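You operate a simulated robot arm through the tools that you are given. There is no shell and no other tool. Be economical: measure what you need, move in short steps, check, and stop when the job is done.

You are at the controls of a simulated robot arm. One attempt, no reset.

TASK
Fill the purple-collar vial with water to its line and stand it in the long white rack.
Fine: dose knob on HIGH; white WATER key; well 3. Set down upright: what you pick out.

Only the result counts: the job must be done as asked and must still hold three seconds after the hand-in. Knocking over, shifting, dropping, spilling or breaking anything else fails it.

THE ROBOT
A 6-joint arm with a two-finger parallel gripper, fixed in place. Base frame: the origin is at the foot of the arm, x ahead of it, y to its left, z up; the work surface is at about z = 13. Lengths are in mm, angles in degrees, forces in N, time in s.
With the tool pointing down near the work surface it reaches from about 140 to 580 mm from the base axis. Its first joint turns from -66.0 to 66.0 degrees. Payload 2.1 kg.
The tool frame sits at the grasp point between the pads (the TCP): z along the fingers, y along the line on which they close. The tips reach 30 mm beyond it. The gripper opens to 94 mm. The fingers are 28 mm wide and 10 mm thick; the gripper's body (50 by 96 mm) begins 55 mm behind the TCP.
Orientation is told as [roll, pitch, yaw] about the base's x, y, z axes, in that order, counted from this pose: with the fingers straight down and closing along the base's y, the tool's x points along the base's -x, its y along +y and its z along -z.

THE INTERFACE
- The arm moves only by the tool drive_tool. Its argument "targets" is a list of rows, each an object of numbers (a shift or turn left out is 0, a gripper value left out holds the last): "x", "y", "z": the shift along the tool's x, y, z in units of 20 mm (1.0 is 20 mm); "rx", "ry", "rz": the turn, a rotation vector about the tool's x, y, z in units of 4 degrees (1.0 is 4 degrees); "grip": the opening, from 0 (shut) to 1 (fully open). In form: [{"x": .., "y": .., "z": .., "rx": .., "ry": .., "rz": .., "grip": ..}, ...]. A call has 1 to 10 rows; each row shifts and turns the commanded pose from where the row before left it, along the tool's axes as they then stand. A call with a number of a shift or a turn outside -1 to 1 is refused whole. Each row takes 0.2 s and may step no farther than 50 mm and 8.6 degrees from the row before; otherwise, or with a gripper value out of range, the whole call is refused. A pose out of reach is approached as far as the arm can. The call stops where the force on the tool passes 40 N (or 10 N more than at its start, if that is more) or the arm is blocked; 0.2 s more then pass. The fingers move at their own pace (about 72 mm/s each) and stop on an object; they squeeze with about 40 N. The grip force told is the motor's: it shows also when the fingers shut on nothing. Time passes only in rows, and 0.2 s behind the last, so rows that do not move let the fingers close. It gives the time, the measured TCP pose, the force on the tool (base axes), the opening and the grip force at its end, in the units of the frame above (readings bear some noise), with the torque about the TCP (base axes, N m) and any sound that the robot's microphone picked up.
- Cameras (640 x 400 px; columns grow to the right, rows downward): "scene" is fixed at [52.8, -363.4, 505.5]; the picture's right is [0.83, -0.55, -0.00], its down [-0.20, -0.31, -0.93] and it looks along [0.51, 0.77, -0.37] (base axes); focal length 373 px, centre (320, 200). "wrist" rides on the gripper at [76, 14, -103] in the tool frame; the picture's right is [-0.18, 0.98, 0.00], its down [-0.75, -0.14, -0.64] and it looks along [-0.63, -0.12, 0.77] (tool axes); focal length 243 px, centre (320, 200). There is no depth. A picture from a camera that has moved, and an enlarged one, comes with that camera's place and axes in the base frame and with its lens.
- get_image(camera): a new picture of that camera. The clock stands still meanwhile.
- zoom(camera, box): a new picture of the part [left, top, right, bottom] of that camera's present view, enlarged. The clock stands still meanwhile.
- job_done(): hands the job in; it is judged then, once.

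Work in short steps. Places have to be worked out from the pictures, the camera data and where the tool is seen: move nearer, look again, correct. Check each grasp and each placing, and mend what went wrong. You have 120 turns and 76 pictures in all, those below and enlarged ones among them. Open the gripper and draw the arm clear of the work before you hand the job in, unless the task says otherwise; then end with one line.

The tools are called after "Call:" by a JSON object that holds its "api" and its "payload". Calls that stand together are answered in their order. drive_tool: Moves the arm, as the interface text tells. Its arguments: {"type":"object","properties":{"targets":{"type":"array","items":{"type":"object","properties":{"x":{"type":"number"},"y":{"type":"number"},"z":{"type":"number"},"rx":{"type":"number"},"ry":{"type":"number"},"rz":{"type":"number"},"grip":{"type":"number"}}}}},"required":["targets"]} The other tools are called the same way: get_image (camera) takes a picture; zoom (camera, box) takes an enlarged picture of a part of a camera's view; job_done () hands the job in.

At the start:

```text
time_s: 0.0
tcp_pos: [292.2, 251.7, 366.9]
orientation: [0.1, -0.1, 0.0]
ft_force: [-0.2, -0.2, 0.5]
torque: [-0.01, 0.0, 0.04]
finger_gap: 93.9
grasp_force: 0.1
```

scene: 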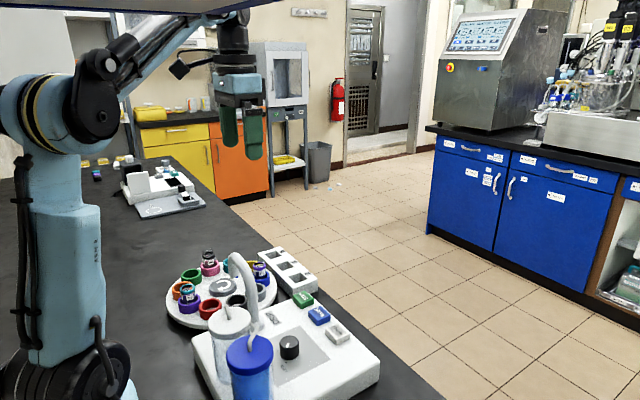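
wrist: 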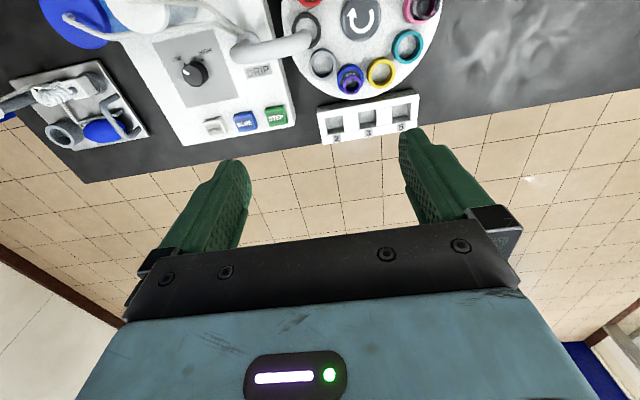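

The scene has a carousel with vials, a dispenser with knob and keys, and a rack. I zoom in for detail.

Call:
{"api": "zoom", "payload": {"camera": "scene", "box": [150, 230, 330, 342]}}

Call:
{"api": "zoom", "payload": {"camera": "scene", "box": [190, 270, 390, 400]}}

Call:
{"api": "zoom", "payload": {"camera": "wrist", "box": [160, 0, 460, 160]}}

Call:
{"api": "zoom", "payload": {"camera": "scene", "box": [80, 140, 220, 228]}}

```text
3.56 times, centred on (240, 286) of scene
camera zoom: at [52.8, -363.4, 505.5], right [0.83, -0.55, 0.0], down [-0.2, -0.31, -0.93], along [0.51, 0.77, -0.37], focal length 1328 px, centre (604, -106)
```

zoom: 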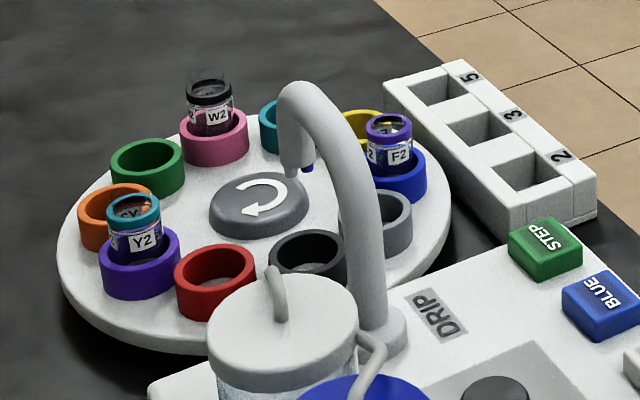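

```text
3.08 times, centred on (290, 335) of scene
camera zoom: at [52.8, -363.4, 505.5], right [0.83, -0.55, 0.0], down [-0.2, -0.31, -0.93], along [0.51, 0.77, -0.37], focal length 1149 px, centre (412, -215)
```

zoom: 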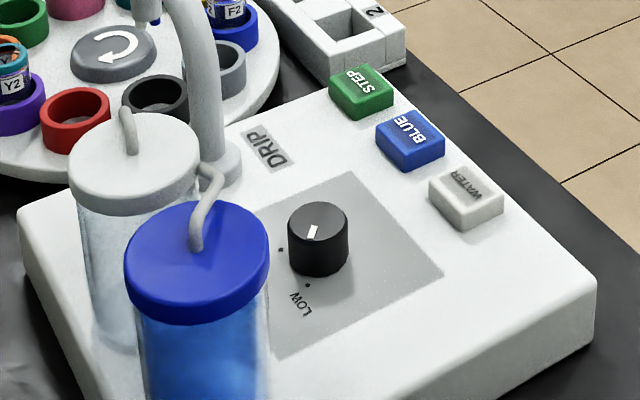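

```text
2.13 times, centred on (310, 80) of wrist
camera zoom: at [215.8, 265.0, 467.8], right [0.18, 0.98, 0.0], down [0.75, -0.14, 0.64], along [0.63, -0.12, -0.77], focal length 518 px, centre (341, 456)
```

zoom: 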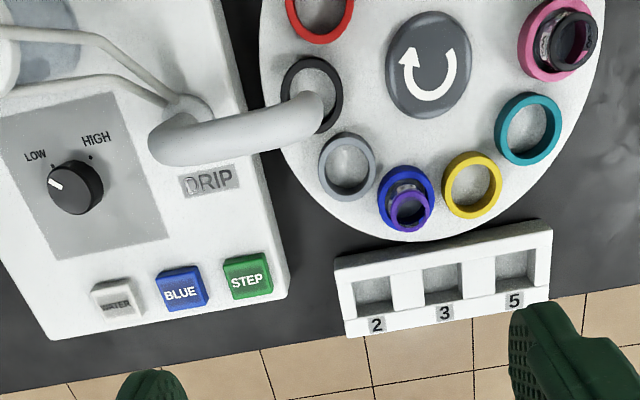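

```text
4.55 times, centred on (150, 184) of scene
camera zoom: at [52.8, -363.4, 505.5], right [0.83, -0.55, 0.0], down [-0.2, -0.31, -0.93], along [0.51, 0.77, -0.37], focal length 1697 px, centre (1093, 273)
```

zoom: 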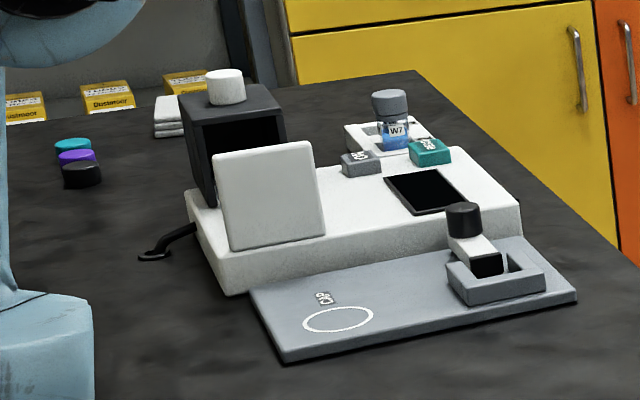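

The purple-collar vial is F2 in the blue cup, two clockwise steps from the spout (over the black cup). Rough estimates: knob ≈ (273,63,65), STEP ≈ (360,161,54), WATER ≈ (355,50,54). I move above the knob with safe height and look.

Call:
{"api": "drive_tool", "payload": {"targets": [{"x": 0.1, "y": -0.94, "z": 0.5, "grip": 0.7}, {"x": 0.1, "y": -0.94, "z": 0.5}, {"x": 0.1, "y": -0.94, "z": 0.5}, {"x": 0.1, "y": -0.94, "z": 0.5}, {"x": 0.1, "y": -0.94, "z": 0.5}, {"x": 0.1, "y": -0.94, "z": 0.5}, {"x": 0.1, "y": -0.94, "z": 0.6}, {"x": 0.1, "y": -0.94, "z": 0.6}, {"x": 0.1, "y": -0.94, "z": 0.6}, {"x": 0.1, "y": -0.94, "z": 0.6}]}}

Call:
{"api": "get_image", "payload": {"camera": "wrist"}}

Call:
{"api": "get_image", "payload": {"camera": "scene"}}

```text
time_s: 2.2
tcp_pos: [273.0, 62.4, 258.2]
orientation: [0.1, -0.1, 0.0]
ft_force: [-0.4, 0.7, -0.4]
torque: [0.01, 0.02, -0.04]
finger_gap: 65.6
grasp_force: 0.2
```

```text
69 pictures are left
camera wrist: at [196.2, 76.7, 358.9], right [0.18, 0.98, 0.0], down [0.75, -0.14, 0.64], along [0.63, -0.12, -0.77], focal length 243 px, centre (320, 200)
```

wrist: 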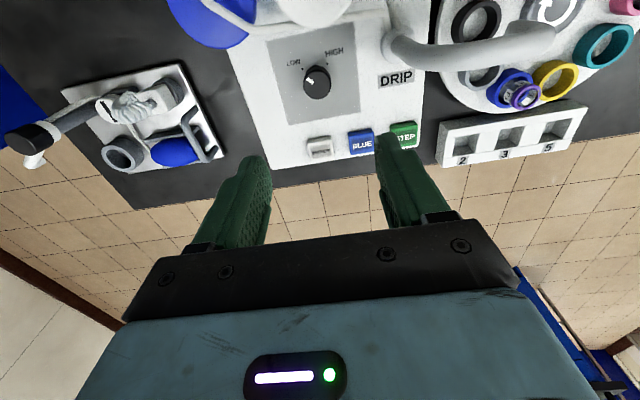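

```text
68 pictures are left
```

scene: 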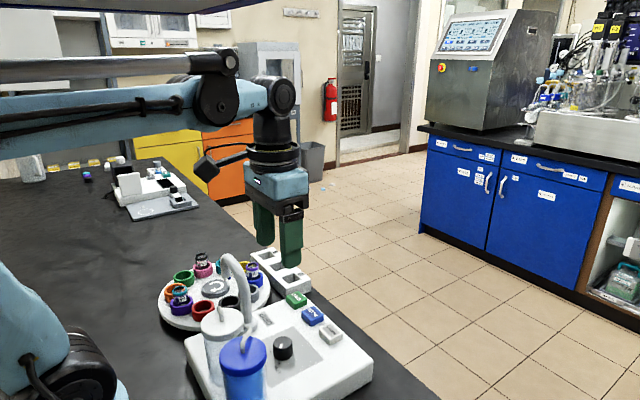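

The knob seems near (268,59). I zoom in to get pointer, marks and keys exactly.

Call:
{"api": "zoom", "payload": {"camera": "wrist", "box": [260, 20, 440, 165]}}

```text
2.76 times, centred on (350, 92) of wrist
camera zoom: at [196.2, 76.7, 358.9], right [0.18, 0.98, 0.0], down [0.75, -0.14, 0.64], along [0.63, -0.12, -0.77], focal length 669 px, centre (237, 497)
```

zoom: 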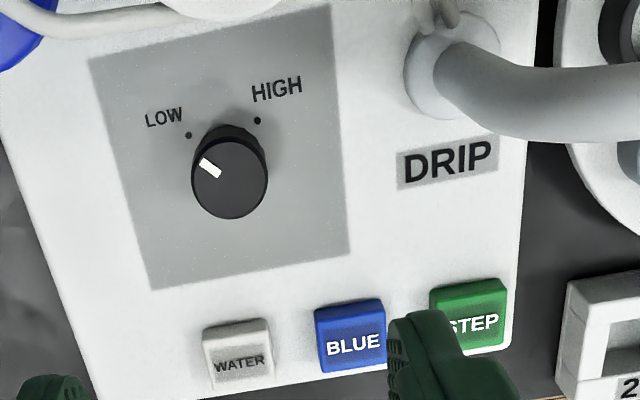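

Marks are at ±45° about −x seen from the knob at ≈(269,59), so the turn is 90° clockwise seen from above. To keep the wrist camera clear of bottles and spout I turn the tool 180° first (camera to +x).

Call:
{"api": "drive_tool", "payload": {"targets": [{"rz": -1}, {"rz": -1}, {"rz": -1}, {"rz": -1}, {"rz": -1}, {"rz": -1}, {"rz": -1}, {"rz": -1}, {"rz": -1}, {"rz": -1}]}}

Call:
{"api": "drive_tool", "payload": {"targets": [{"rz": -1}, {"rz": -1}, {"rz": -1}, {"rz": -1}, {"rz": -1}, {"rz": -1}, {"rz": -1}, {"rz": -1}, {"rz": -1}, {"rz": -1}]}}

Call:
{"api": "drive_tool", "payload": {"targets": [{"rz": -1}, {"rz": -1}, {"rz": -1}, {"rz": -1}, {"rz": -1}, {"rz": -1}, {"rz": -1}, {"rz": -1}, {"rz": -1}, {"rz": -1}]}}

Call:
{"api": "drive_tool", "payload": {"targets": [{"rz": -1}, {"rz": -1}, {"rz": -1}, {"rz": -1}, {"rz": -1}, {"rz": -1}, {"rz": -1}, {"rz": -1}, {"rz": -1}, {"rz": -1}]}}

```text
time_s: 4.4
tcp_pos: [272.6, 63.4, 258.6]
orientation: [0.0, -0.2, 40.0]
ft_force: [0.0, 0.1, -0.3]
torque: [-0.01, -0.02, -0.01]
finger_gap: 65.6
grasp_force: 0.0
```

```text
time_s: 6.6
tcp_pos: [272.9, 62.8, 258.7]
orientation: [-0.1, -0.1, 80.2]
ft_force: [0.5, -0.2, 0.1]
torque: [0.02, -0.01, 0.0]
finger_gap: 65.9
grasp_force: 0.0
```

```text
time_s: 8.8
tcp_pos: [272.8, 62.0, 258.8]
orientation: [-0.1, 0.0, 120.1]
ft_force: [0.1, 0.5, -0.1]
torque: [-0.01, 0.03, 0.02]
finger_gap: 65.9
grasp_force: 0.1
```

```text
time_s: 11.0
tcp_pos: [273.7, 62.7, 258.5]
orientation: [-0.1, 0.0, 160.0]
ft_force: [0.4, 0.0, -0.9]
torque: [-0.02, -0.02, 0.02]
finger_gap: 65.6
grasp_force: 0.0
```

Turn is reaching fine. I finish to 180°, centre over the knob and descend partway, then look.

Call:
{"api": "drive_tool", "payload": {"targets": [{"rz": -1}, {"rz": -1}, {"rz": -1}, {"rz": -1}, {"rz": -1}, {"x": -0.2, "y": 0.18, "z": 1}, {"z": 1}, {"z": 1}, {"z": 1}, {"z": 1}]}}

Call:
{"api": "get_image", "payload": {"camera": "wrist"}}

Call:
{"api": "get_image", "payload": {"camera": "scene"}}

```text
time_s: 13.2
tcp_pos: [267.9, 59.5, 159.0]
orientation: [-0.1, 0.1, 180.1]
ft_force: [0.2, -0.4, 0.3]
torque: [-0.01, 0.01, 0.01]
finger_gap: 65.9
grasp_force: 0.1
```

```text
66 pictures are left
camera wrist: at [344.5, 45.0, 259.7], right [-0.18, -0.98, 0.0], down [-0.75, 0.14, 0.64], along [-0.63, 0.12, -0.77], focal length 243 px, centre (320, 200)
```

wrist: 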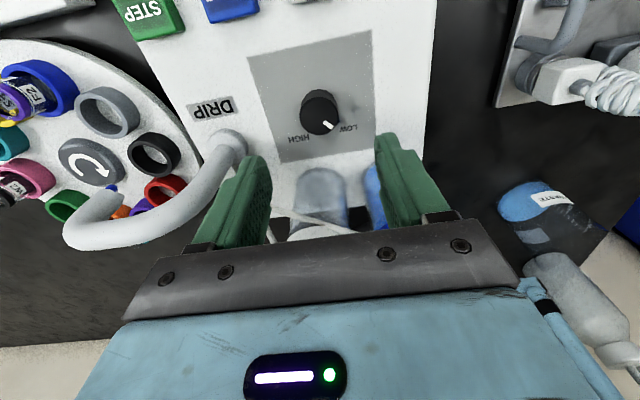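

```text
65 pictures are left
```

scene: 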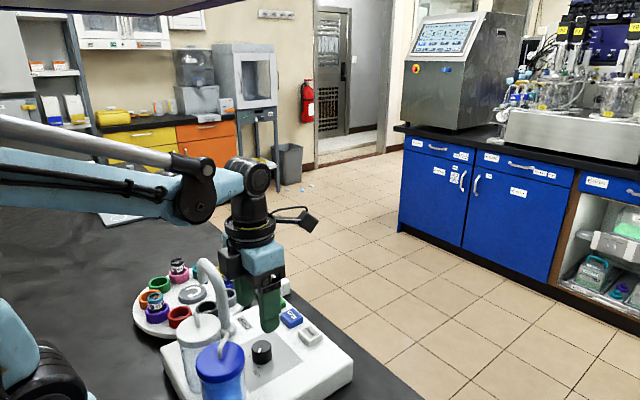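

Triangulating the two wrist views gives knob top ≈ (273,59,55), so the panel is about z=37. I shift +5 mm in x, go down to just around the knob and look.

Call:
{"api": "drive_tool", "payload": {"targets": [{"x": 0.25, "z": 1}, {"z": 1}, {"z": 1}, {"z": 0.6}]}}

Call:
{"api": "get_image", "payload": {"camera": "wrist"}}

Call:
{"api": "zoom", "payload": {"camera": "scene", "box": [140, 240, 360, 400]}}

```text
time_s: 14.2
tcp_pos: [275.3, 59.9, 87.3]
orientation: [-0.1, 0.1, 179.9]
ft_force: [-0.8, 0.6, 0.2]
torque: [-0.02, 0.01, 0.04]
finger_gap: 65.8
grasp_force: 0.0
```

```text
64 pictures are left
camera wrist: at [350.0, 45.6, 187.7], right [-0.18, -0.98, 0.0], down [-0.75, 0.14, 0.64], along [-0.63, 0.12, -0.77], focal length 243 px, centre (320, 200)
```

wrist: 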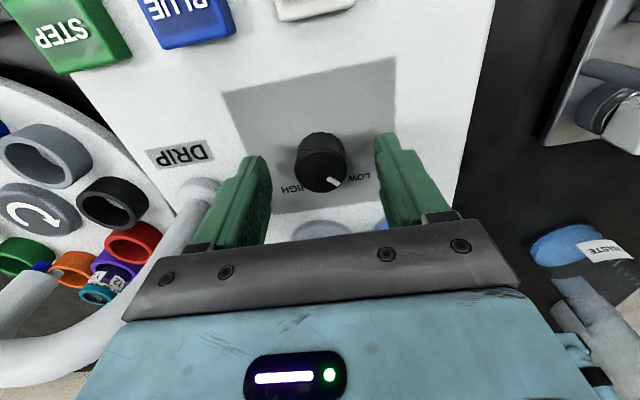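

```text
2.50 times, centred on (250, 320) of scene
camera zoom: at [59.2, -367.8, 505.9], right [0.79, -0.62, 0.0], down [-0.23, -0.29, -0.93], along [0.58, 0.73, -0.37], focal length 934 px, centre (495, -100)
```

zoom: 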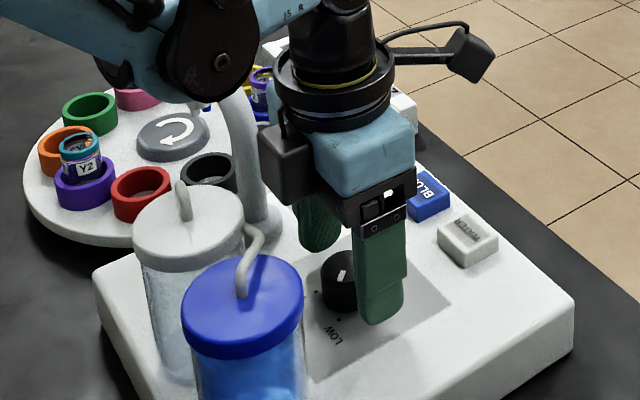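

Knob top ≈ (271.5,59,62). I nudge −3 mm x, lower 11 mm and close on the knob.

Call:
{"api": "drive_tool", "payload": {"targets": [{"x": -0.15, "z": 0.3}, {"z": 0.25}, {"grip": 0.2}, {"grip": 0.2}, {"grip": 0.2}]}}

Call:
{"api": "get_image", "payload": {"camera": "wrist"}}

```text
time_s: 15.4
tcp_pos: [270.7, 59.7, 76.2]
orientation: [-0.2, 0.1, 180.1]
ft_force: [2.3, 4.2, -7.3]
torque: [-0.14, 0.2, -0.02]
finger_gap: 31.6
grasp_force: 44.4
```

```text
62 pictures are left
camera wrist: at [347.0, 45.4, 176.5], right [-0.18, -0.98, 0.0], down [-0.75, 0.14, 0.64], along [-0.63, 0.12, -0.77], focal length 243 px, centre (320, 200)
```

wrist: 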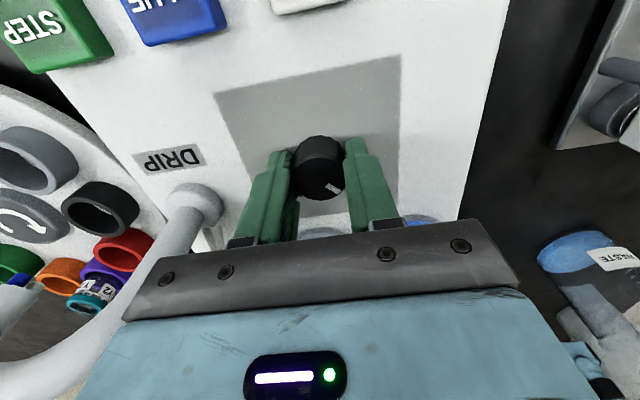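

Gripped at 31.6 mm. Now turn the knob clockwise from above (rz+), first 40°.

Call:
{"api": "drive_tool", "payload": {"targets": [{"rz": 1}, {"rz": 1}, {"rz": 1}, {"rz": 1}, {"rz": 1}, {"rz": 1}, {"rz": 1}, {"rz": 1}, {"rz": 1}, {"rz": 1}]}}

Call:
{"api": "get_image", "payload": {"camera": "wrist"}}

```text
time_s: 17.6
tcp_pos: [272.0, 61.1, 74.0]
orientation: [-0.2, 0.0, 139.9]
ft_force: [6.1, 12.7, 8.6]
torque: [-0.39, -0.69, 0.02]
finger_gap: 31.8
grasp_force: 45.1
```

```text
61 pictures are left
camera wrist: at [319.9, -0.1, 176.4], right [-0.77, -0.63, 0.0], down [-0.49, 0.59, 0.64], along [-0.4, 0.5, -0.77], focal length 243 px, centre (320, 200)
```

wrist: 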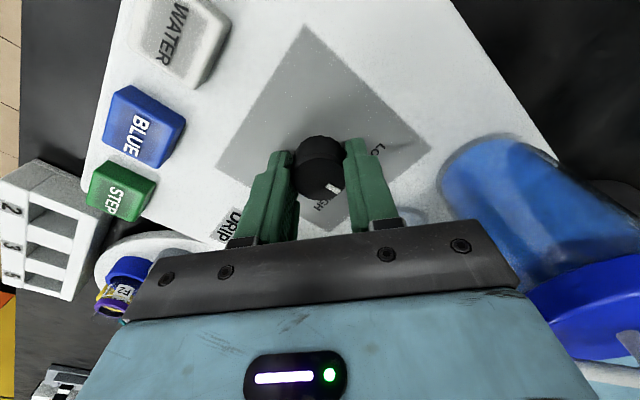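

The knob turns with the gripper. I continue 40° more, watching force.

Call:
{"api": "drive_tool", "payload": {"targets": [{"rz": 1}, {"rz": 1}, {"rz": 1}, {"rz": 1}, {"rz": 1}, {"rz": 1}, {"rz": 1}, {"rz": 1}, {"rz": 1}, {"rz": 1}]}}

Call:
{"api": "get_image", "payload": {"camera": "wrist"}}

Call:
{"api": "zoom", "payload": {"camera": "scene", "box": [140, 240, 360, 400]}}

```text
time_s: 19.8
tcp_pos: [271.5, 59.9, 75.3]
orientation: [-0.1, -0.1, 99.9]
ft_force: [10.1, 19.5, 16.1]
torque: [-0.42, -0.14, 0.0]
finger_gap: 31.7
grasp_force: 44.8
```

```text
60 pictures are left
camera wrist: at [269.9, -17.6, 176.2], right [-1.0, 0.01, 0.0], down [0.01, 0.76, 0.64], along [0.01, 0.64, -0.76], focal length 243 px, centre (320, 200)
```

wrist: 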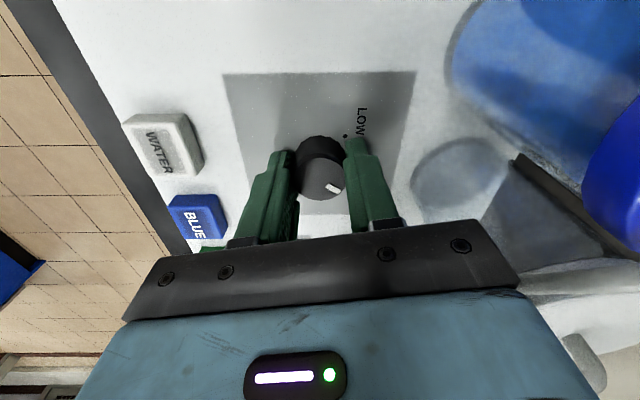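

```text
2.50 times, centred on (250, 320) of scene
camera zoom: at [60.3, -368.7, 506.0], right [0.78, -0.63, 0.0], down [-0.23, -0.28, -0.93], along [0.59, 0.72, -0.37], focal length 934 px, centre (495, -100)
```

zoom: 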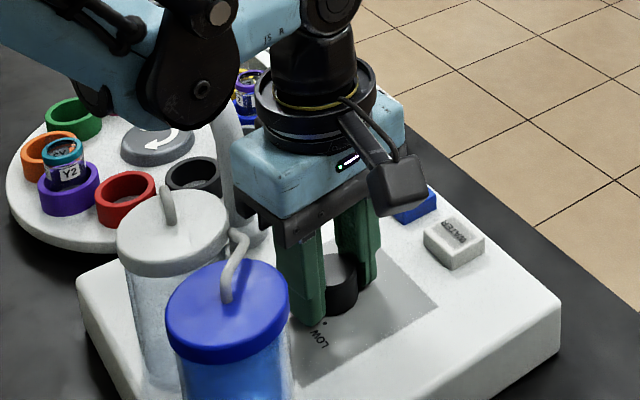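

Pointer now ~10° short of HIGH. I turn the last 10° and release.

Call:
{"api": "drive_tool", "payload": {"targets": [{"rz": 1}, {"rz": 1}, {"rz": 0.5}, {}]}}

Call:
{"api": "drive_tool", "payload": {"targets": [{"grip": 0.6}, {}, {}, {"z": -0.8}, {"z": -1}, {"z": -1}, {"z": -1}]}}

Call:
{"api": "get_image", "payload": {"camera": "wrist"}}

```text
time_s: 20.8
tcp_pos: [271.0, 60.2, 74.9]
orientation: [-0.2, -0.2, 89.8]
ft_force: [13.0, 21.5, 1.6]
torque: [-0.21, 0.13, 0.09]
finger_gap: 31.6
grasp_force: 44.5
```

```text
time_s: 21.2
tcp_pos: [266.7, 57.9, 75.0]
orientation: [1.0, 0.2, 89.8]
ft_force: [-20.0, -0.8, 30.6]
torque: [0.26, -0.26, 0.13]
finger_gap: 45.2
grasp_force: 0.1
stopped in row 1: the force on the tool passed its limit at 51 N (the readings are from after the stop); the commanded pose is now the measured one
```

```text
58 pictures are left
camera wrist: at [252.8, -18.0, 177.2], right [-0.98, 0.19, 0.02], down [0.15, 0.76, 0.64], along [0.11, 0.63, -0.77], focal length 243 px, centre (320, 200)
```

wrist: 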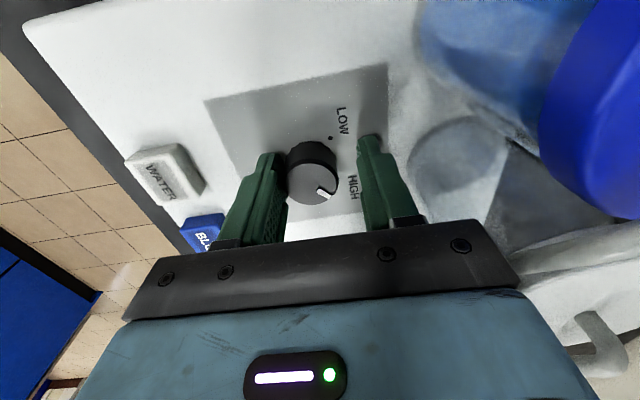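

Release jerked the tool a bit; the left finger rests against the knob. I lift straight up slowly, then look.

Call:
{"api": "drive_tool", "payload": {"targets": [{"x": 0, "y": -0.15, "z": -0.2}, {"z": -0.3}, {"z": -0.6}, {"z": -1}, {"z": -1}, {"z": -1}, {"z": -1}]}}

Call:
{"api": "get_image", "payload": {"camera": "wrist"}}

Call:
{"api": "zoom", "payload": {"camera": "scene", "box": [140, 240, 360, 400]}}

```text
time_s: 22.8
tcp_pos: [272.8, 57.0, 176.2]
orientation: [0.7, 0.3, 89.8]
ft_force: [1.0, 0.4, 0.5]
torque: [-0.02, 0.04, 0.02]
finger_gap: 56.4
grasp_force: 0.2
```

```text
57 pictures are left
camera wrist: at [258.1, -17.7, 279.2], right [-0.98, 0.19, 0.01], down [0.15, 0.76, 0.64], along [0.11, 0.63, -0.77], focal length 243 px, centre (320, 200)
```

wrist: 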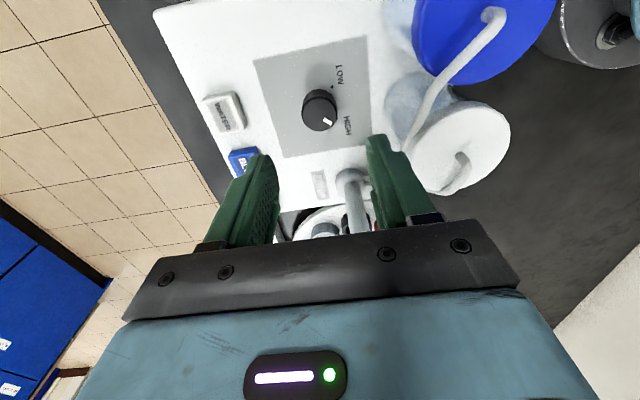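

```text
2.50 times, centred on (250, 320) of scene
camera zoom: at [60.7, -369.0, 506.1], right [0.77, -0.63, 0.0], down [-0.23, -0.28, -0.93], along [0.59, 0.72, -0.36], focal length 934 px, centre (495, -100)
```

zoom: 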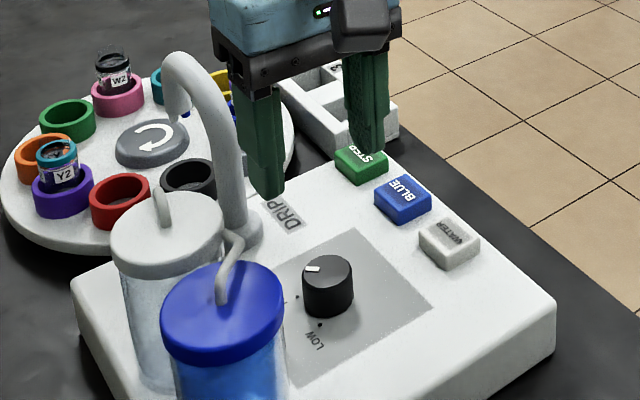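

Checking the pointer against the HIGH mark.

Call:
{"api": "zoom", "payload": {"camera": "wrist", "box": [200, 50, 380, 163]}}

```text
3.54 times, centred on (290, 106) of wrist
camera zoom: at [258.1, -17.7, 279.2], right [-0.98, 0.19, 0.01], down [0.15, 0.76, 0.64], along [0.11, 0.63, -0.77], focal length 859 px, centre (426, 531)
```

zoom: 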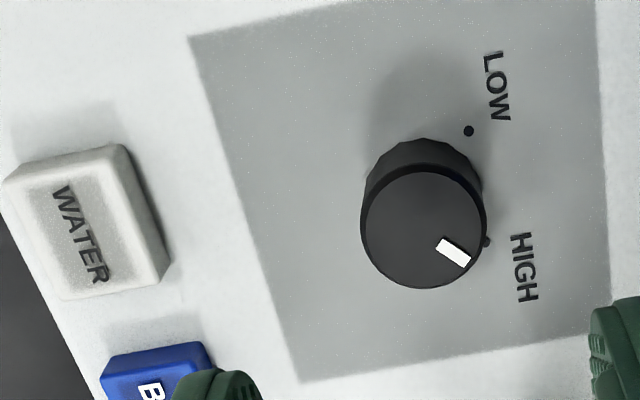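

The pointer is on HIGH (within a few degrees). Next, STEP at ≈(357,161,~51): I close the fingers, move above it and look.

Call:
{"api": "drive_tool", "payload": {"targets": [{"y": -0.8, "x": -0.6, "grip": 0}, {"y": -0.8, "x": -0.9}, {"y": -0.8, "x": -0.9}, {"y": -0.8, "x": -0.9}, {"y": -0.5, "x": -0.95}, {"y": -0.5, "x": -0.95}, {"z": 1}, {"z": 1}]}}

Call:
{"api": "get_image", "payload": {"camera": "wrist"}}

```text
time_s: 24.6
tcp_pos: [357.1, 162.1, 134.2]
orientation: [0.7, 0.3, 89.7]
ft_force: [1.1, 0.1, -0.8]
torque: [0.02, 0.01, 0.0]
finger_gap: 0.1
grasp_force: 33.5
```

```text
54 pictures are left
camera wrist: at [341.8, 86.2, 236.8], right [-0.98, 0.19, 0.01], down [0.15, 0.76, 0.64], along [0.11, 0.63, -0.77], focal length 243 px, centre (320, 200)
```

wrist: 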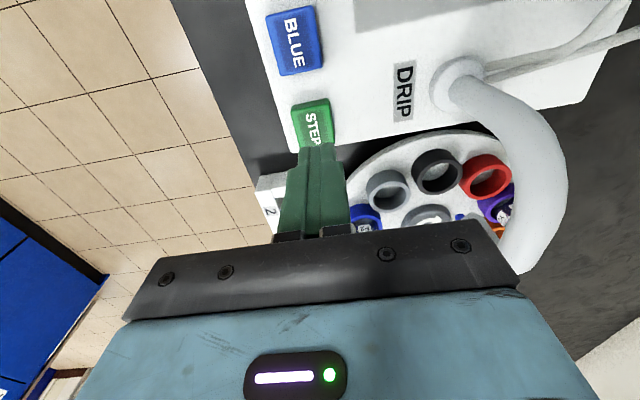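

Tool lines up over STEP. I descend to just above the key, then press in small increments.

Call:
{"api": "drive_tool", "payload": {"targets": [{"y": -0.1, "z": 0.8}, {"z": 0.8}, {"z": 0.6}]}}

Call:
{"api": "get_image", "payload": {"camera": "wrist"}}

```text
time_s: 25.4
tcp_pos: [356.9, 161.1, 91.4]
orientation: [0.7, 0.2, 89.8]
ft_force: [0.6, -0.1, 0.0]
torque: [0.03, 0.0, 0.0]
finger_gap: 0.0
grasp_force: 32.9
```

```text
53 pictures are left
camera wrist: at [343.1, 85.7, 193.3], right [-0.98, 0.19, 0.01], down [0.15, 0.76, 0.64], along [0.11, 0.63, -0.77], focal length 243 px, centre (320, 200)
```

wrist: 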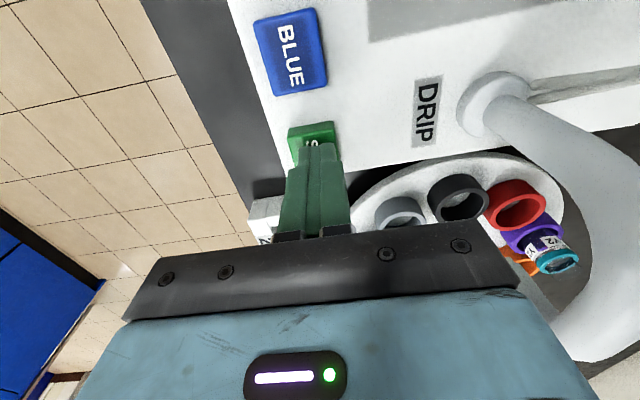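

Tips ~9 mm above the key; pressing slowly.

Call:
{"api": "drive_tool", "payload": {"targets": [{"z": 0.3}, {"z": 0.1}, {"z": 0.1}]}}

```text
time_s: 26.2
tcp_pos: [356.5, 162.3, 80.7]
orientation: [0.6, 0.2, 89.8]
ft_force: [-0.4, -1.0, 10.9]
torque: [-0.04, 0.02, -0.04]
finger_gap: 0.0
grasp_force: 33.4
heard: click
```

Click heard with tip at ~z 51. I lift 10 mm and look at whether the carousel stepped.

Call:
{"api": "drive_tool", "payload": {"targets": [{"z": -0.4}, {}, {}, {}]}}

Call:
{"api": "zoom", "payload": {"camera": "scene", "box": [110, 230, 330, 370]}}

```text
time_s: 27.2
tcp_pos: [357.5, 161.5, 90.1]
orientation: [0.8, 0.2, 89.7]
ft_force: [0.0, 0.0, 0.5]
torque: [0.02, 0.02, -0.01]
finger_gap: 0.1
grasp_force: 33.0
```

```text
2.86 times, centred on (220, 300) of scene
camera zoom: at [61.2, -369.4, 506.1], right [0.77, -0.64, 0.0], down [-0.23, -0.28, -0.93], along [0.6, 0.72, -0.36], focal length 1067 px, centre (606, -86)
```

zoom: 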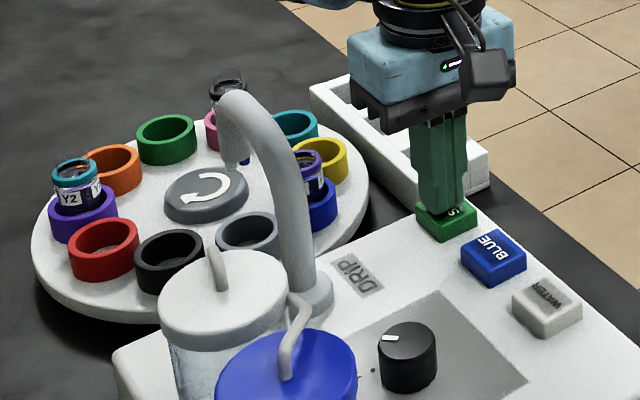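

It stepped one place clockwise (grey now at spout). Press once more and lift.

Call:
{"api": "drive_tool", "payload": {"targets": [{"z": 0.25}, {"z": 0.1}, {"z": 0.1}, {"z": -0.15}, {"z": -0.4}, {}, {}, {}, {}]}}

Call:
{"api": "zoom", "payload": {"camera": "scene", "box": [110, 230, 330, 370]}}

Call:
{"api": "get_image", "payload": {"camera": "wrist"}}

```text
time_s: 29.2
tcp_pos: [358.0, 160.9, 92.2]
orientation: [0.7, 0.2, 89.8]
ft_force: [-0.1, 0.0, -0.2]
torque: [0.02, 0.02, -0.01]
finger_gap: 0.0
grasp_force: 33.1
heard: click
```

```text
2.86 times, centred on (220, 300) of scene
camera zoom: at [61.4, -369.5, 506.1], right [0.77, -0.64, 0.0], down [-0.23, -0.28, -0.93], along [0.6, 0.71, -0.36], focal length 1067 px, centre (606, -86)
```

zoom: 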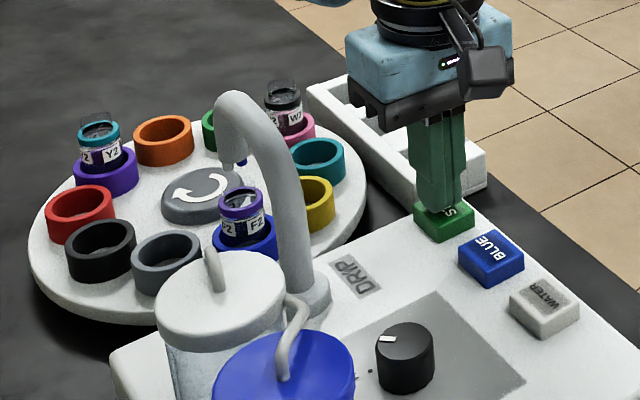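

```text
50 pictures are left
camera wrist: at [343.5, 85.5, 193.5], right [-0.98, 0.19, 0.01], down [0.15, 0.76, 0.64], along [0.11, 0.63, -0.77], focal length 243 px, centre (320, 200)
```

wrist: 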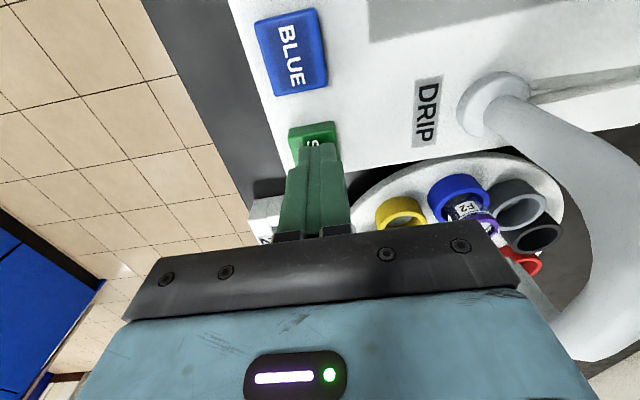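

Blue cup with F2 is now exactly where the black cup was, under the spout. I lift and move over WATER ≈(357,49).

Call:
{"api": "drive_tool", "payload": {"targets": [{"z": -1}, {"z": -0.5}, {"x": 0.95}, {"x": 0.95}, {"x": 0.95}, {"x": 0.95}, {"x": 0.95}, {"x": 0.85}, {}]}}

Call:
{"api": "get_image", "payload": {"camera": "wrist"}}

```text
time_s: 31.2
tcp_pos: [357.8, 49.8, 122.2]
orientation: [0.8, 0.2, 89.8]
ft_force: [0.0, -1.2, -0.2]
torque: [-0.01, 0.02, 0.03]
finger_gap: 0.0
grasp_force: 32.8
```

```text
49 pictures are left
camera wrist: at [343.0, -26.3, 223.2], right [-0.98, 0.19, 0.01], down [0.15, 0.76, 0.64], along [0.11, 0.63, -0.77], focal length 243 px, centre (320, 200)
```

wrist: 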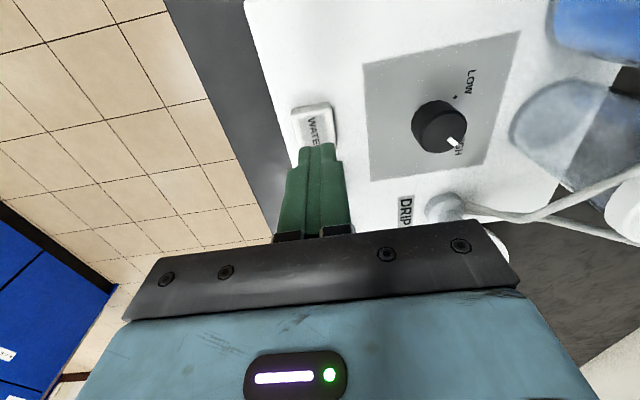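

WATER lies at about y=45; nudge −3 mm, descend and give one short press.

Call:
{"api": "drive_tool", "payload": {"targets": [{"x": 0.17, "z": 0.8}, {"z": 0.8}, {"z": 0.2}, {"z": 0.1}, {"z": 0.1}]}}

```text
time_s: 32.4
tcp_pos: [355.4, 46.2, 82.6]
orientation: [0.7, 0.2, 89.8]
ft_force: [-1.2, 2.2, 12.9]
torque: [0.09, 0.03, 0.0]
finger_gap: 0.0
grasp_force: 33.2
heard: click
```

Click. I lift now and view the vial.

Call:
{"api": "drive_tool", "payload": {"targets": [{"z": -0.5}]}}

Call:
{"api": "zoom", "payload": {"camera": "scene", "box": [160, 250, 240, 330]}}

```text
time_s: 32.8
tcp_pos: [356.6, 44.8, 92.7]
orientation: [0.5, 0.2, 89.9]
ft_force: [-0.1, -0.9, -0.3]
torque: [0.03, 0.04, 0.03]
finger_gap: 0.0
grasp_force: 33.0
```

```text
5.00 times, centred on (200, 290) of scene
camera zoom: at [61.7, -369.7, 506.2], right [0.76, -0.64, 0.0], down [-0.23, -0.28, -0.93], along [0.6, 0.71, -0.36], focal length 1867 px, centre (920, -250)
```

zoom: 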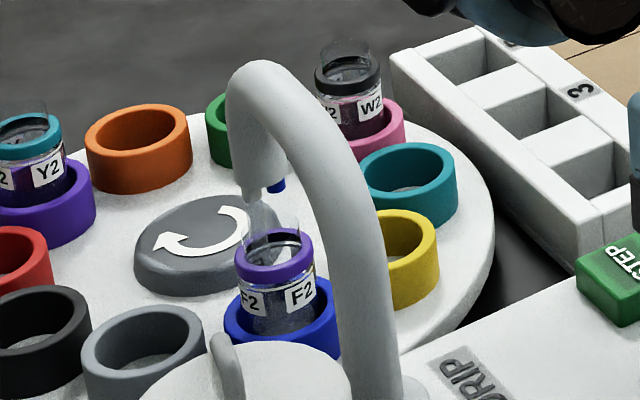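

Water is flowing into F2. I wait briefly and look again.

Call:
{"api": "drive_tool", "payload": {"targets": [{}, {}]}}

Call:
{"api": "zoom", "payload": {"camera": "scene", "box": [170, 260, 230, 320]}}

```text
time_s: 33.4
tcp_pos: [357.1, 45.8, 91.7]
orientation: [0.7, 0.1, 89.7]
ft_force: [1.1, -0.1, -0.3]
torque: [0.02, 0.04, -0.01]
finger_gap: 0.1
grasp_force: 33.2
```

```text
6.67 times, centred on (200, 290) of scene
camera zoom: at [61.7, -369.8, 506.2], right [0.76, -0.64, 0.0], down [-0.23, -0.28, -0.93], along [0.6, 0.71, -0.36], focal length 2489 px, centre (1120, -400)
```

zoom: 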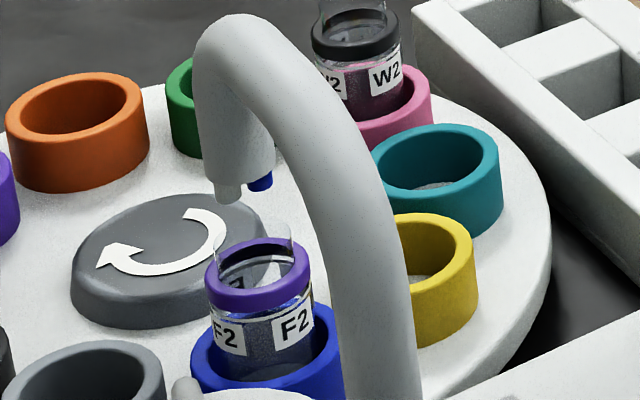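

Flow stopped. I zoom hard on the vial to see its level and line.

Call:
{"api": "zoom", "payload": {"camera": "scene", "box": [184, 278, 206, 300]}}

```text
16.00 times, centred on (195, 289) of scene
camera zoom: at [61.7, -369.8, 506.2], right [0.76, -0.64, 0.0], down [-0.23, -0.28, -0.93], along [0.6, 0.71, -0.36], focal length 5974 px, centre (2320, -1224)
```

zoom: 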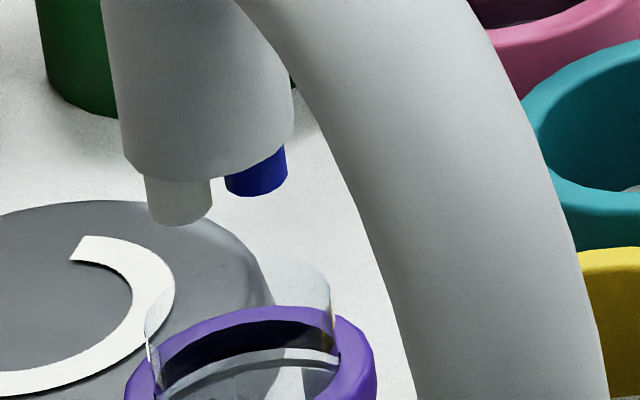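

Call:
{"api": "zoom", "payload": {"camera": "scene", "box": [180, 286, 204, 310]}}

```text
16.00 times, centred on (192, 298) of scene
camera zoom: at [61.7, -369.8, 506.2], right [0.76, -0.64, 0.0], down [-0.23, -0.28, -0.93], along [0.6, 0.71, -0.36], focal length 5974 px, centre (2368, -1368)
```

zoom: 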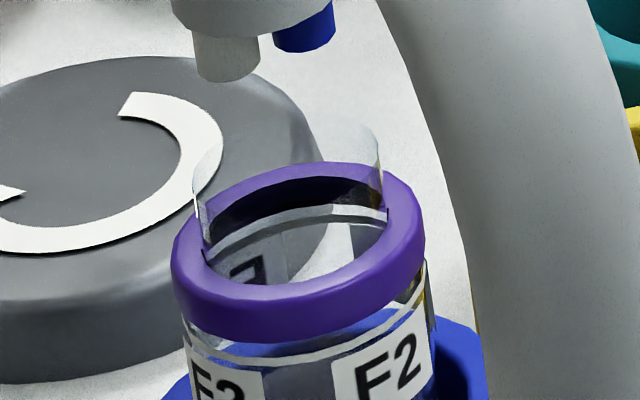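

The fill line is a white ring just below the collar. Checking the lower part for the water level.

Call:
{"api": "zoom", "payload": {"camera": "scene", "box": [181, 295, 203, 317]}}

```text
16.00 times, centred on (192, 306) of scene
camera zoom: at [61.7, -369.8, 506.2], right [0.76, -0.64, 0.0], down [-0.23, -0.28, -0.93], along [0.6, 0.71, -0.36], focal length 5974 px, centre (2368, -1496)
```

zoom: 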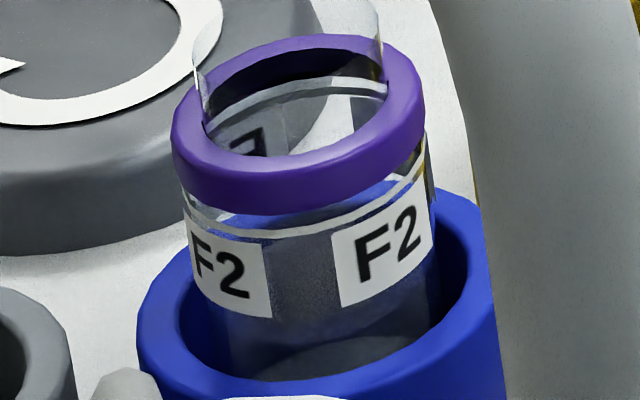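

Something like a liquid surface may show low in the glass. Compare with the untouched Y2.

Call:
{"api": "zoom", "payload": {"camera": "scene", "box": [130, 266, 164, 300]}}

Call:
{"api": "drive_tool", "payload": {"targets": [{"z": -0.5}, {"z": -0.5}]}}

Call:
{"api": "zoom", "payload": {"camera": "scene", "box": [178, 280, 208, 310]}}

```text
11.76 times, centred on (147, 283) of scene
camera zoom: at [61.7, -369.8, 506.2], right [0.76, -0.64, 0.0], down [-0.23, -0.28, -0.93], along [0.6, 0.71, -0.36], focal length 4393 px, centre (2355, -776)
```

zoom: 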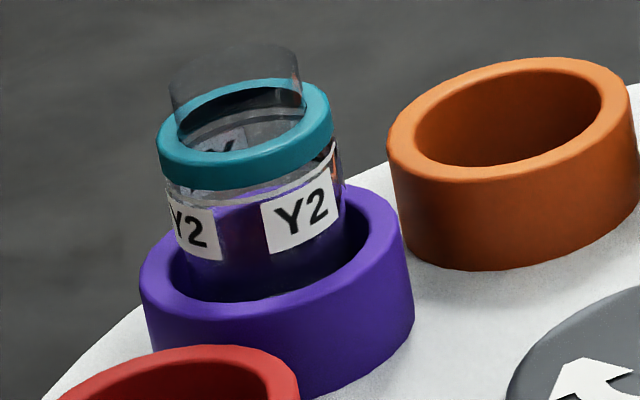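

```text
time_s: 34.0
tcp_pos: [356.7, 47.0, 112.2]
orientation: [0.7, 0.2, 89.8]
ft_force: [0.0, -1.0, 0.0]
torque: [-0.05, 0.01, 0.0]
finger_gap: 0.0
grasp_force: 32.8
```

```text
13.33 times, centred on (193, 295) of scene
camera zoom: at [61.7, -369.8, 506.2], right [0.76, -0.65, 0.0], down [-0.23, -0.28, -0.93], along [0.6, 0.71, -0.36], focal length 4979 px, centre (2013, -1067)
```

zoom: 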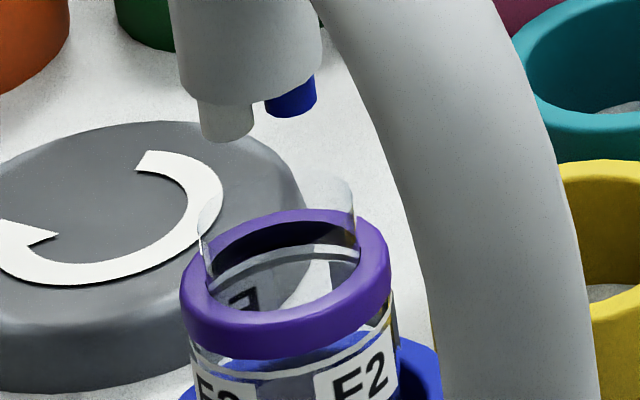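

The light patch low in F2's glass (absent in Y2) suggests a small water layer; one dose isn't enough. I press WATER again and compare.

Call:
{"api": "drive_tool", "payload": {"targets": [{"z": 0.8}, {"z": 0.5}, {"z": 0.1}, {"z": 0.1}, {"z": -0.5}, {}, {}, {}, {}, {}]}}

Call:
{"api": "zoom", "payload": {"camera": "scene", "box": [181, 295, 203, 317]}}

```text
time_s: 36.2
tcp_pos: [358.0, 45.7, 91.6]
orientation: [0.8, 0.1, 89.8]
ft_force: [0.7, -0.5, 0.3]
torque: [-0.02, 0.02, -0.03]
finger_gap: 0.2
grasp_force: 33.8
heard: click
```

```text
16.00 times, centred on (192, 306) of scene
camera zoom: at [61.9, -369.9, 506.2], right [0.76, -0.65, 0.0], down [-0.24, -0.28, -0.93], along [0.6, 0.71, -0.36], focal length 5974 px, centre (2368, -1496)
```

zoom: 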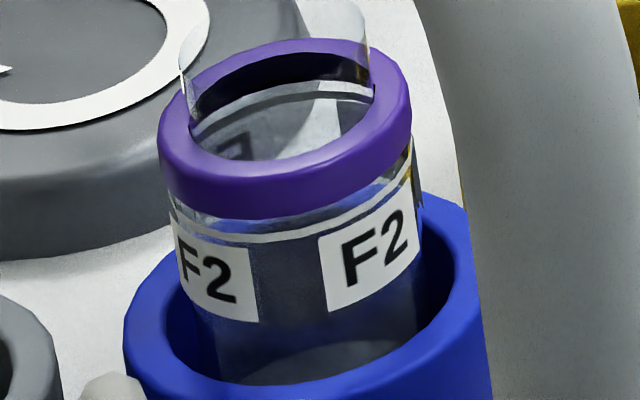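

The interior seen through the mouth changed. I zoom tighter to find the liquid surface.

Call:
{"api": "zoom", "payload": {"camera": "scene", "box": [185, 295, 198, 308]}}

Call:
{"api": "zoom", "payload": {"camera": "scene", "box": [185, 304, 198, 317]}}

```text
16.00 times, centred on (192, 302) of scene
camera zoom: at [61.9, -369.9, 506.2], right [0.76, -0.65, 0.0], down [-0.24, -0.28, -0.93], along [0.6, 0.71, -0.36], focal length 5974 px, centre (2376, -1424)
```

zoom: 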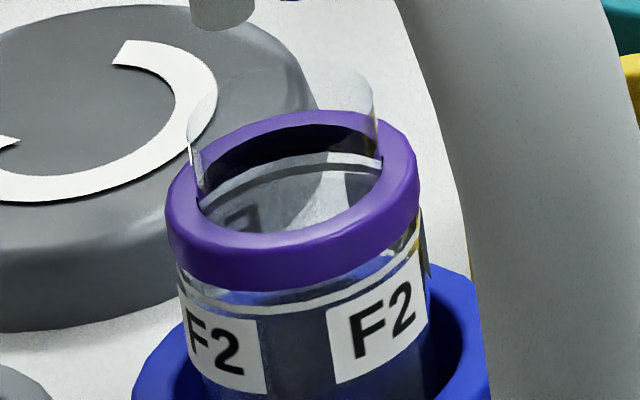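

```text
16.00 times, centred on (192, 310) of scene
camera zoom: at [61.9, -369.9, 506.2], right [0.76, -0.65, 0.0], down [-0.24, -0.28, -0.93], along [0.6, 0.71, -0.36], focal length 5974 px, centre (2376, -1568)
```

zoom: 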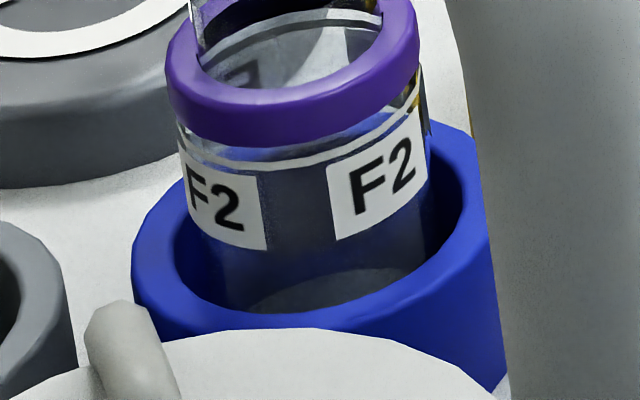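

Level isn't clear from here. I lift and move back over STEP (needed anyway), from where the wrist camera sees the vial from another side.

Call:
{"api": "drive_tool", "payload": {"targets": [{"z": -1}, {"x": -0.9}, {"x": -0.9}, {"x": -0.9}, {"x": -0.9}, {"x": -0.9}, {"x": -0.9}, {}]}}

Call:
{"api": "zoom", "payload": {"camera": "wrist", "box": [420, 160, 500, 220]}}

```text
time_s: 38.0
tcp_pos: [357.9, 154.6, 112.8]
orientation: [0.7, 0.3, 89.8]
ft_force: [-0.2, 0.3, 0.4]
torque: [0.0, 0.0, 0.02]
finger_gap: 0.1
grasp_force: 32.8
```

```text
6.67 times, centred on (460, 190) of wrist
camera zoom: at [343.3, 78.4, 213.5], right [-0.98, 0.19, 0.01], down [0.15, 0.76, 0.64], along [0.11, 0.63, -0.77], focal length 1618 px, centre (-613, 267)
```

zoom: 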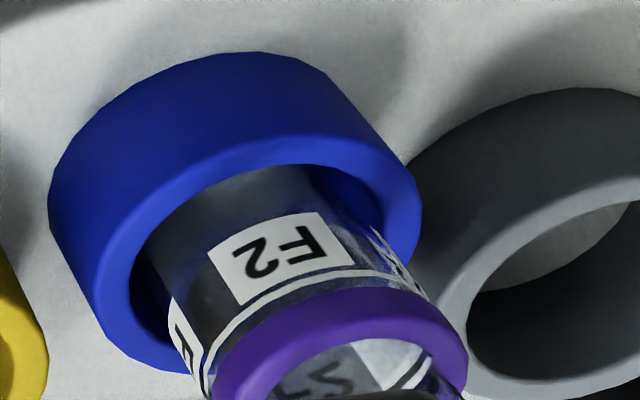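

Nice view but cut off by the gripper; I raise 30 mm and re-look.

Call:
{"api": "drive_tool", "payload": {"targets": [{"z": -1}, {"z": -0.5}, {}]}}

Call:
{"api": "zoom", "payload": {"camera": "wrist", "box": [425, 160, 485, 220]}}

```text
time_s: 38.8
tcp_pos: [357.8, 155.2, 142.8]
orientation: [0.7, 0.3, 89.7]
ft_force: [0.2, 0.3, 0.0]
torque: [0.01, 0.02, -0.03]
finger_gap: 0.3
grasp_force: 33.0
```

```text
6.67 times, centred on (455, 190) of wrist
camera zoom: at [343.8, 78.4, 243.6], right [-0.98, 0.19, 0.01], down [0.15, 0.76, 0.64], along [0.11, 0.63, -0.77], focal length 1618 px, centre (-580, 267)
```

zoom: 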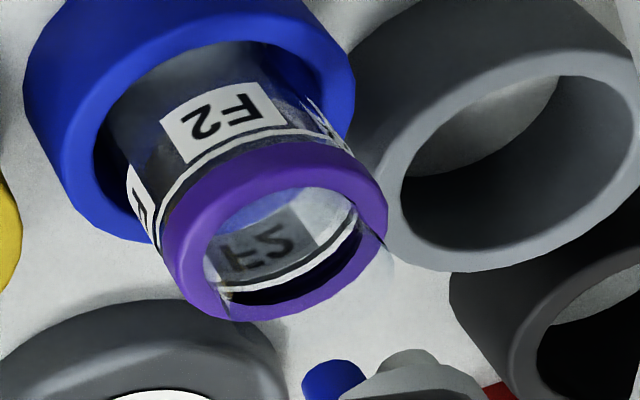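

The back label looks veiled, and I see two arcs near the line. Zoom closer on the mouth.

Call:
{"api": "zoom", "payload": {"camera": "wrist", "box": [440, 184, 464, 208]}}

Call:
{"api": "zoom", "payload": {"camera": "wrist", "box": [434, 165, 462, 193]}}

```text
16.00 times, centred on (452, 196) of wrist
camera zoom: at [343.8, 78.4, 243.6], right [-0.98, 0.19, 0.01], down [0.15, 0.76, 0.64], along [0.11, 0.63, -0.77], focal length 3882 px, centre (-1792, 264)
```

zoom: 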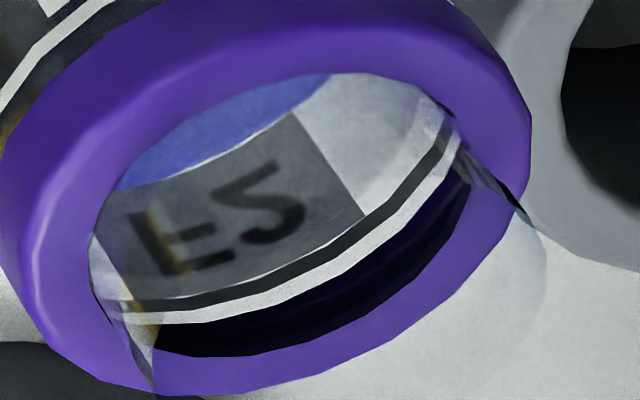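

```text
14.29 times, centred on (448, 179) of wrist
camera zoom: at [343.8, 78.4, 243.6], right [-0.98, 0.19, 0.01], down [0.15, 0.76, 0.64], along [0.11, 0.63, -0.77], focal length 3466 px, centre (-1509, 500)
```

zoom: 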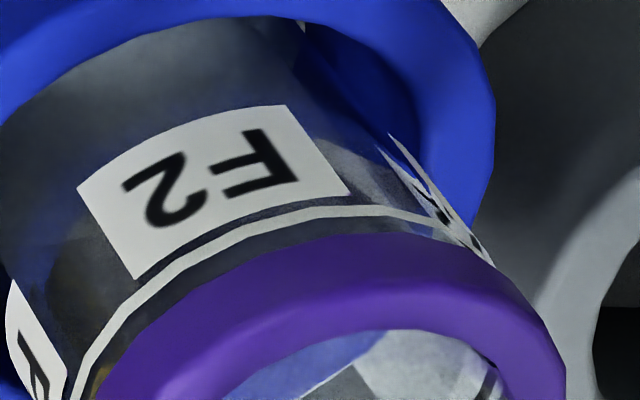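

To interpret this I want an empty reference; I zoom on W2 from the scene camera, plus F2 again at the same scale.

Call:
{"api": "zoom", "payload": {"camera": "scene", "box": [190, 250, 220, 280]}}

Call:
{"api": "get_image", "payload": {"camera": "scene"}}

```text
13.33 times, centred on (205, 265) of scene
camera zoom: at [62.0, -370.0, 506.2], right [0.76, -0.65, 0.0], down [-0.24, -0.28, -0.93], along [0.6, 0.71, -0.36], focal length 4979 px, centre (1853, -667)
```

zoom: 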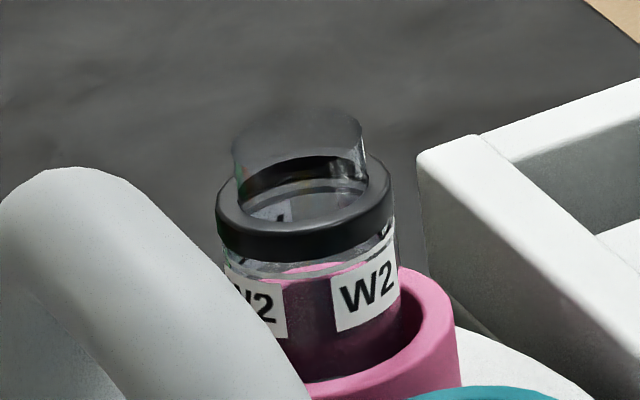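

```text
33 pictures are left
```

scene: 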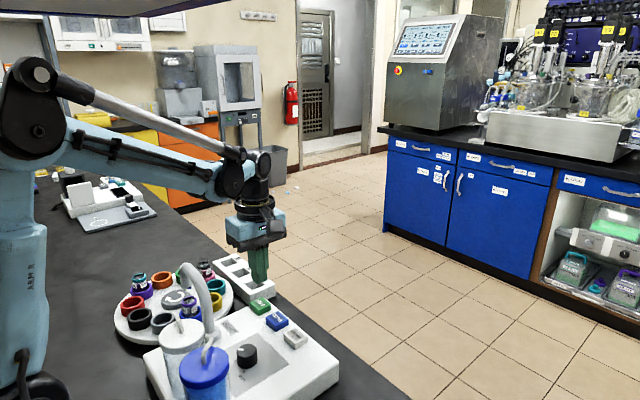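

Both vials have similar glass; I want to compare the mouth view of empty W2 from the same wrist angle. W2 should be ≈ (+72,+102) mm from F2, so I shift the tool by that.

Call:
{"api": "drive_tool", "payload": {"targets": [{"x": -0.85, "y": -0.6}, {"x": -0.85, "y": -0.6}, {"x": -0.85, "y": -0.6}, {"x": -0.85, "y": -0.6}, {"x": -0.85, "y": -0.6}, {"x": -0.85, "y": -0.6}, {}]}}

Call:
{"api": "get_image", "payload": {"camera": "wrist"}}

```text
time_s: 40.4
tcp_pos: [431.6, 257.5, 140.2]
orientation: [0.7, 0.1, 89.8]
ft_force: [-0.4, -0.6, -0.1]
torque: [0.01, 0.02, 0.02]
finger_gap: 0.1
grasp_force: 32.9
```

```text
32 pictures are left
camera wrist: at [416.6, 181.1, 242.1], right [-0.98, 0.19, 0.01], down [0.15, 0.76, 0.64], along [0.11, 0.63, -0.77], focal length 243 px, centre (320, 200)
```

wrist: 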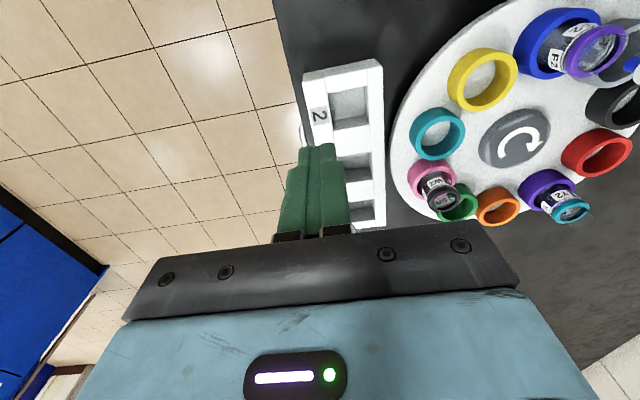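

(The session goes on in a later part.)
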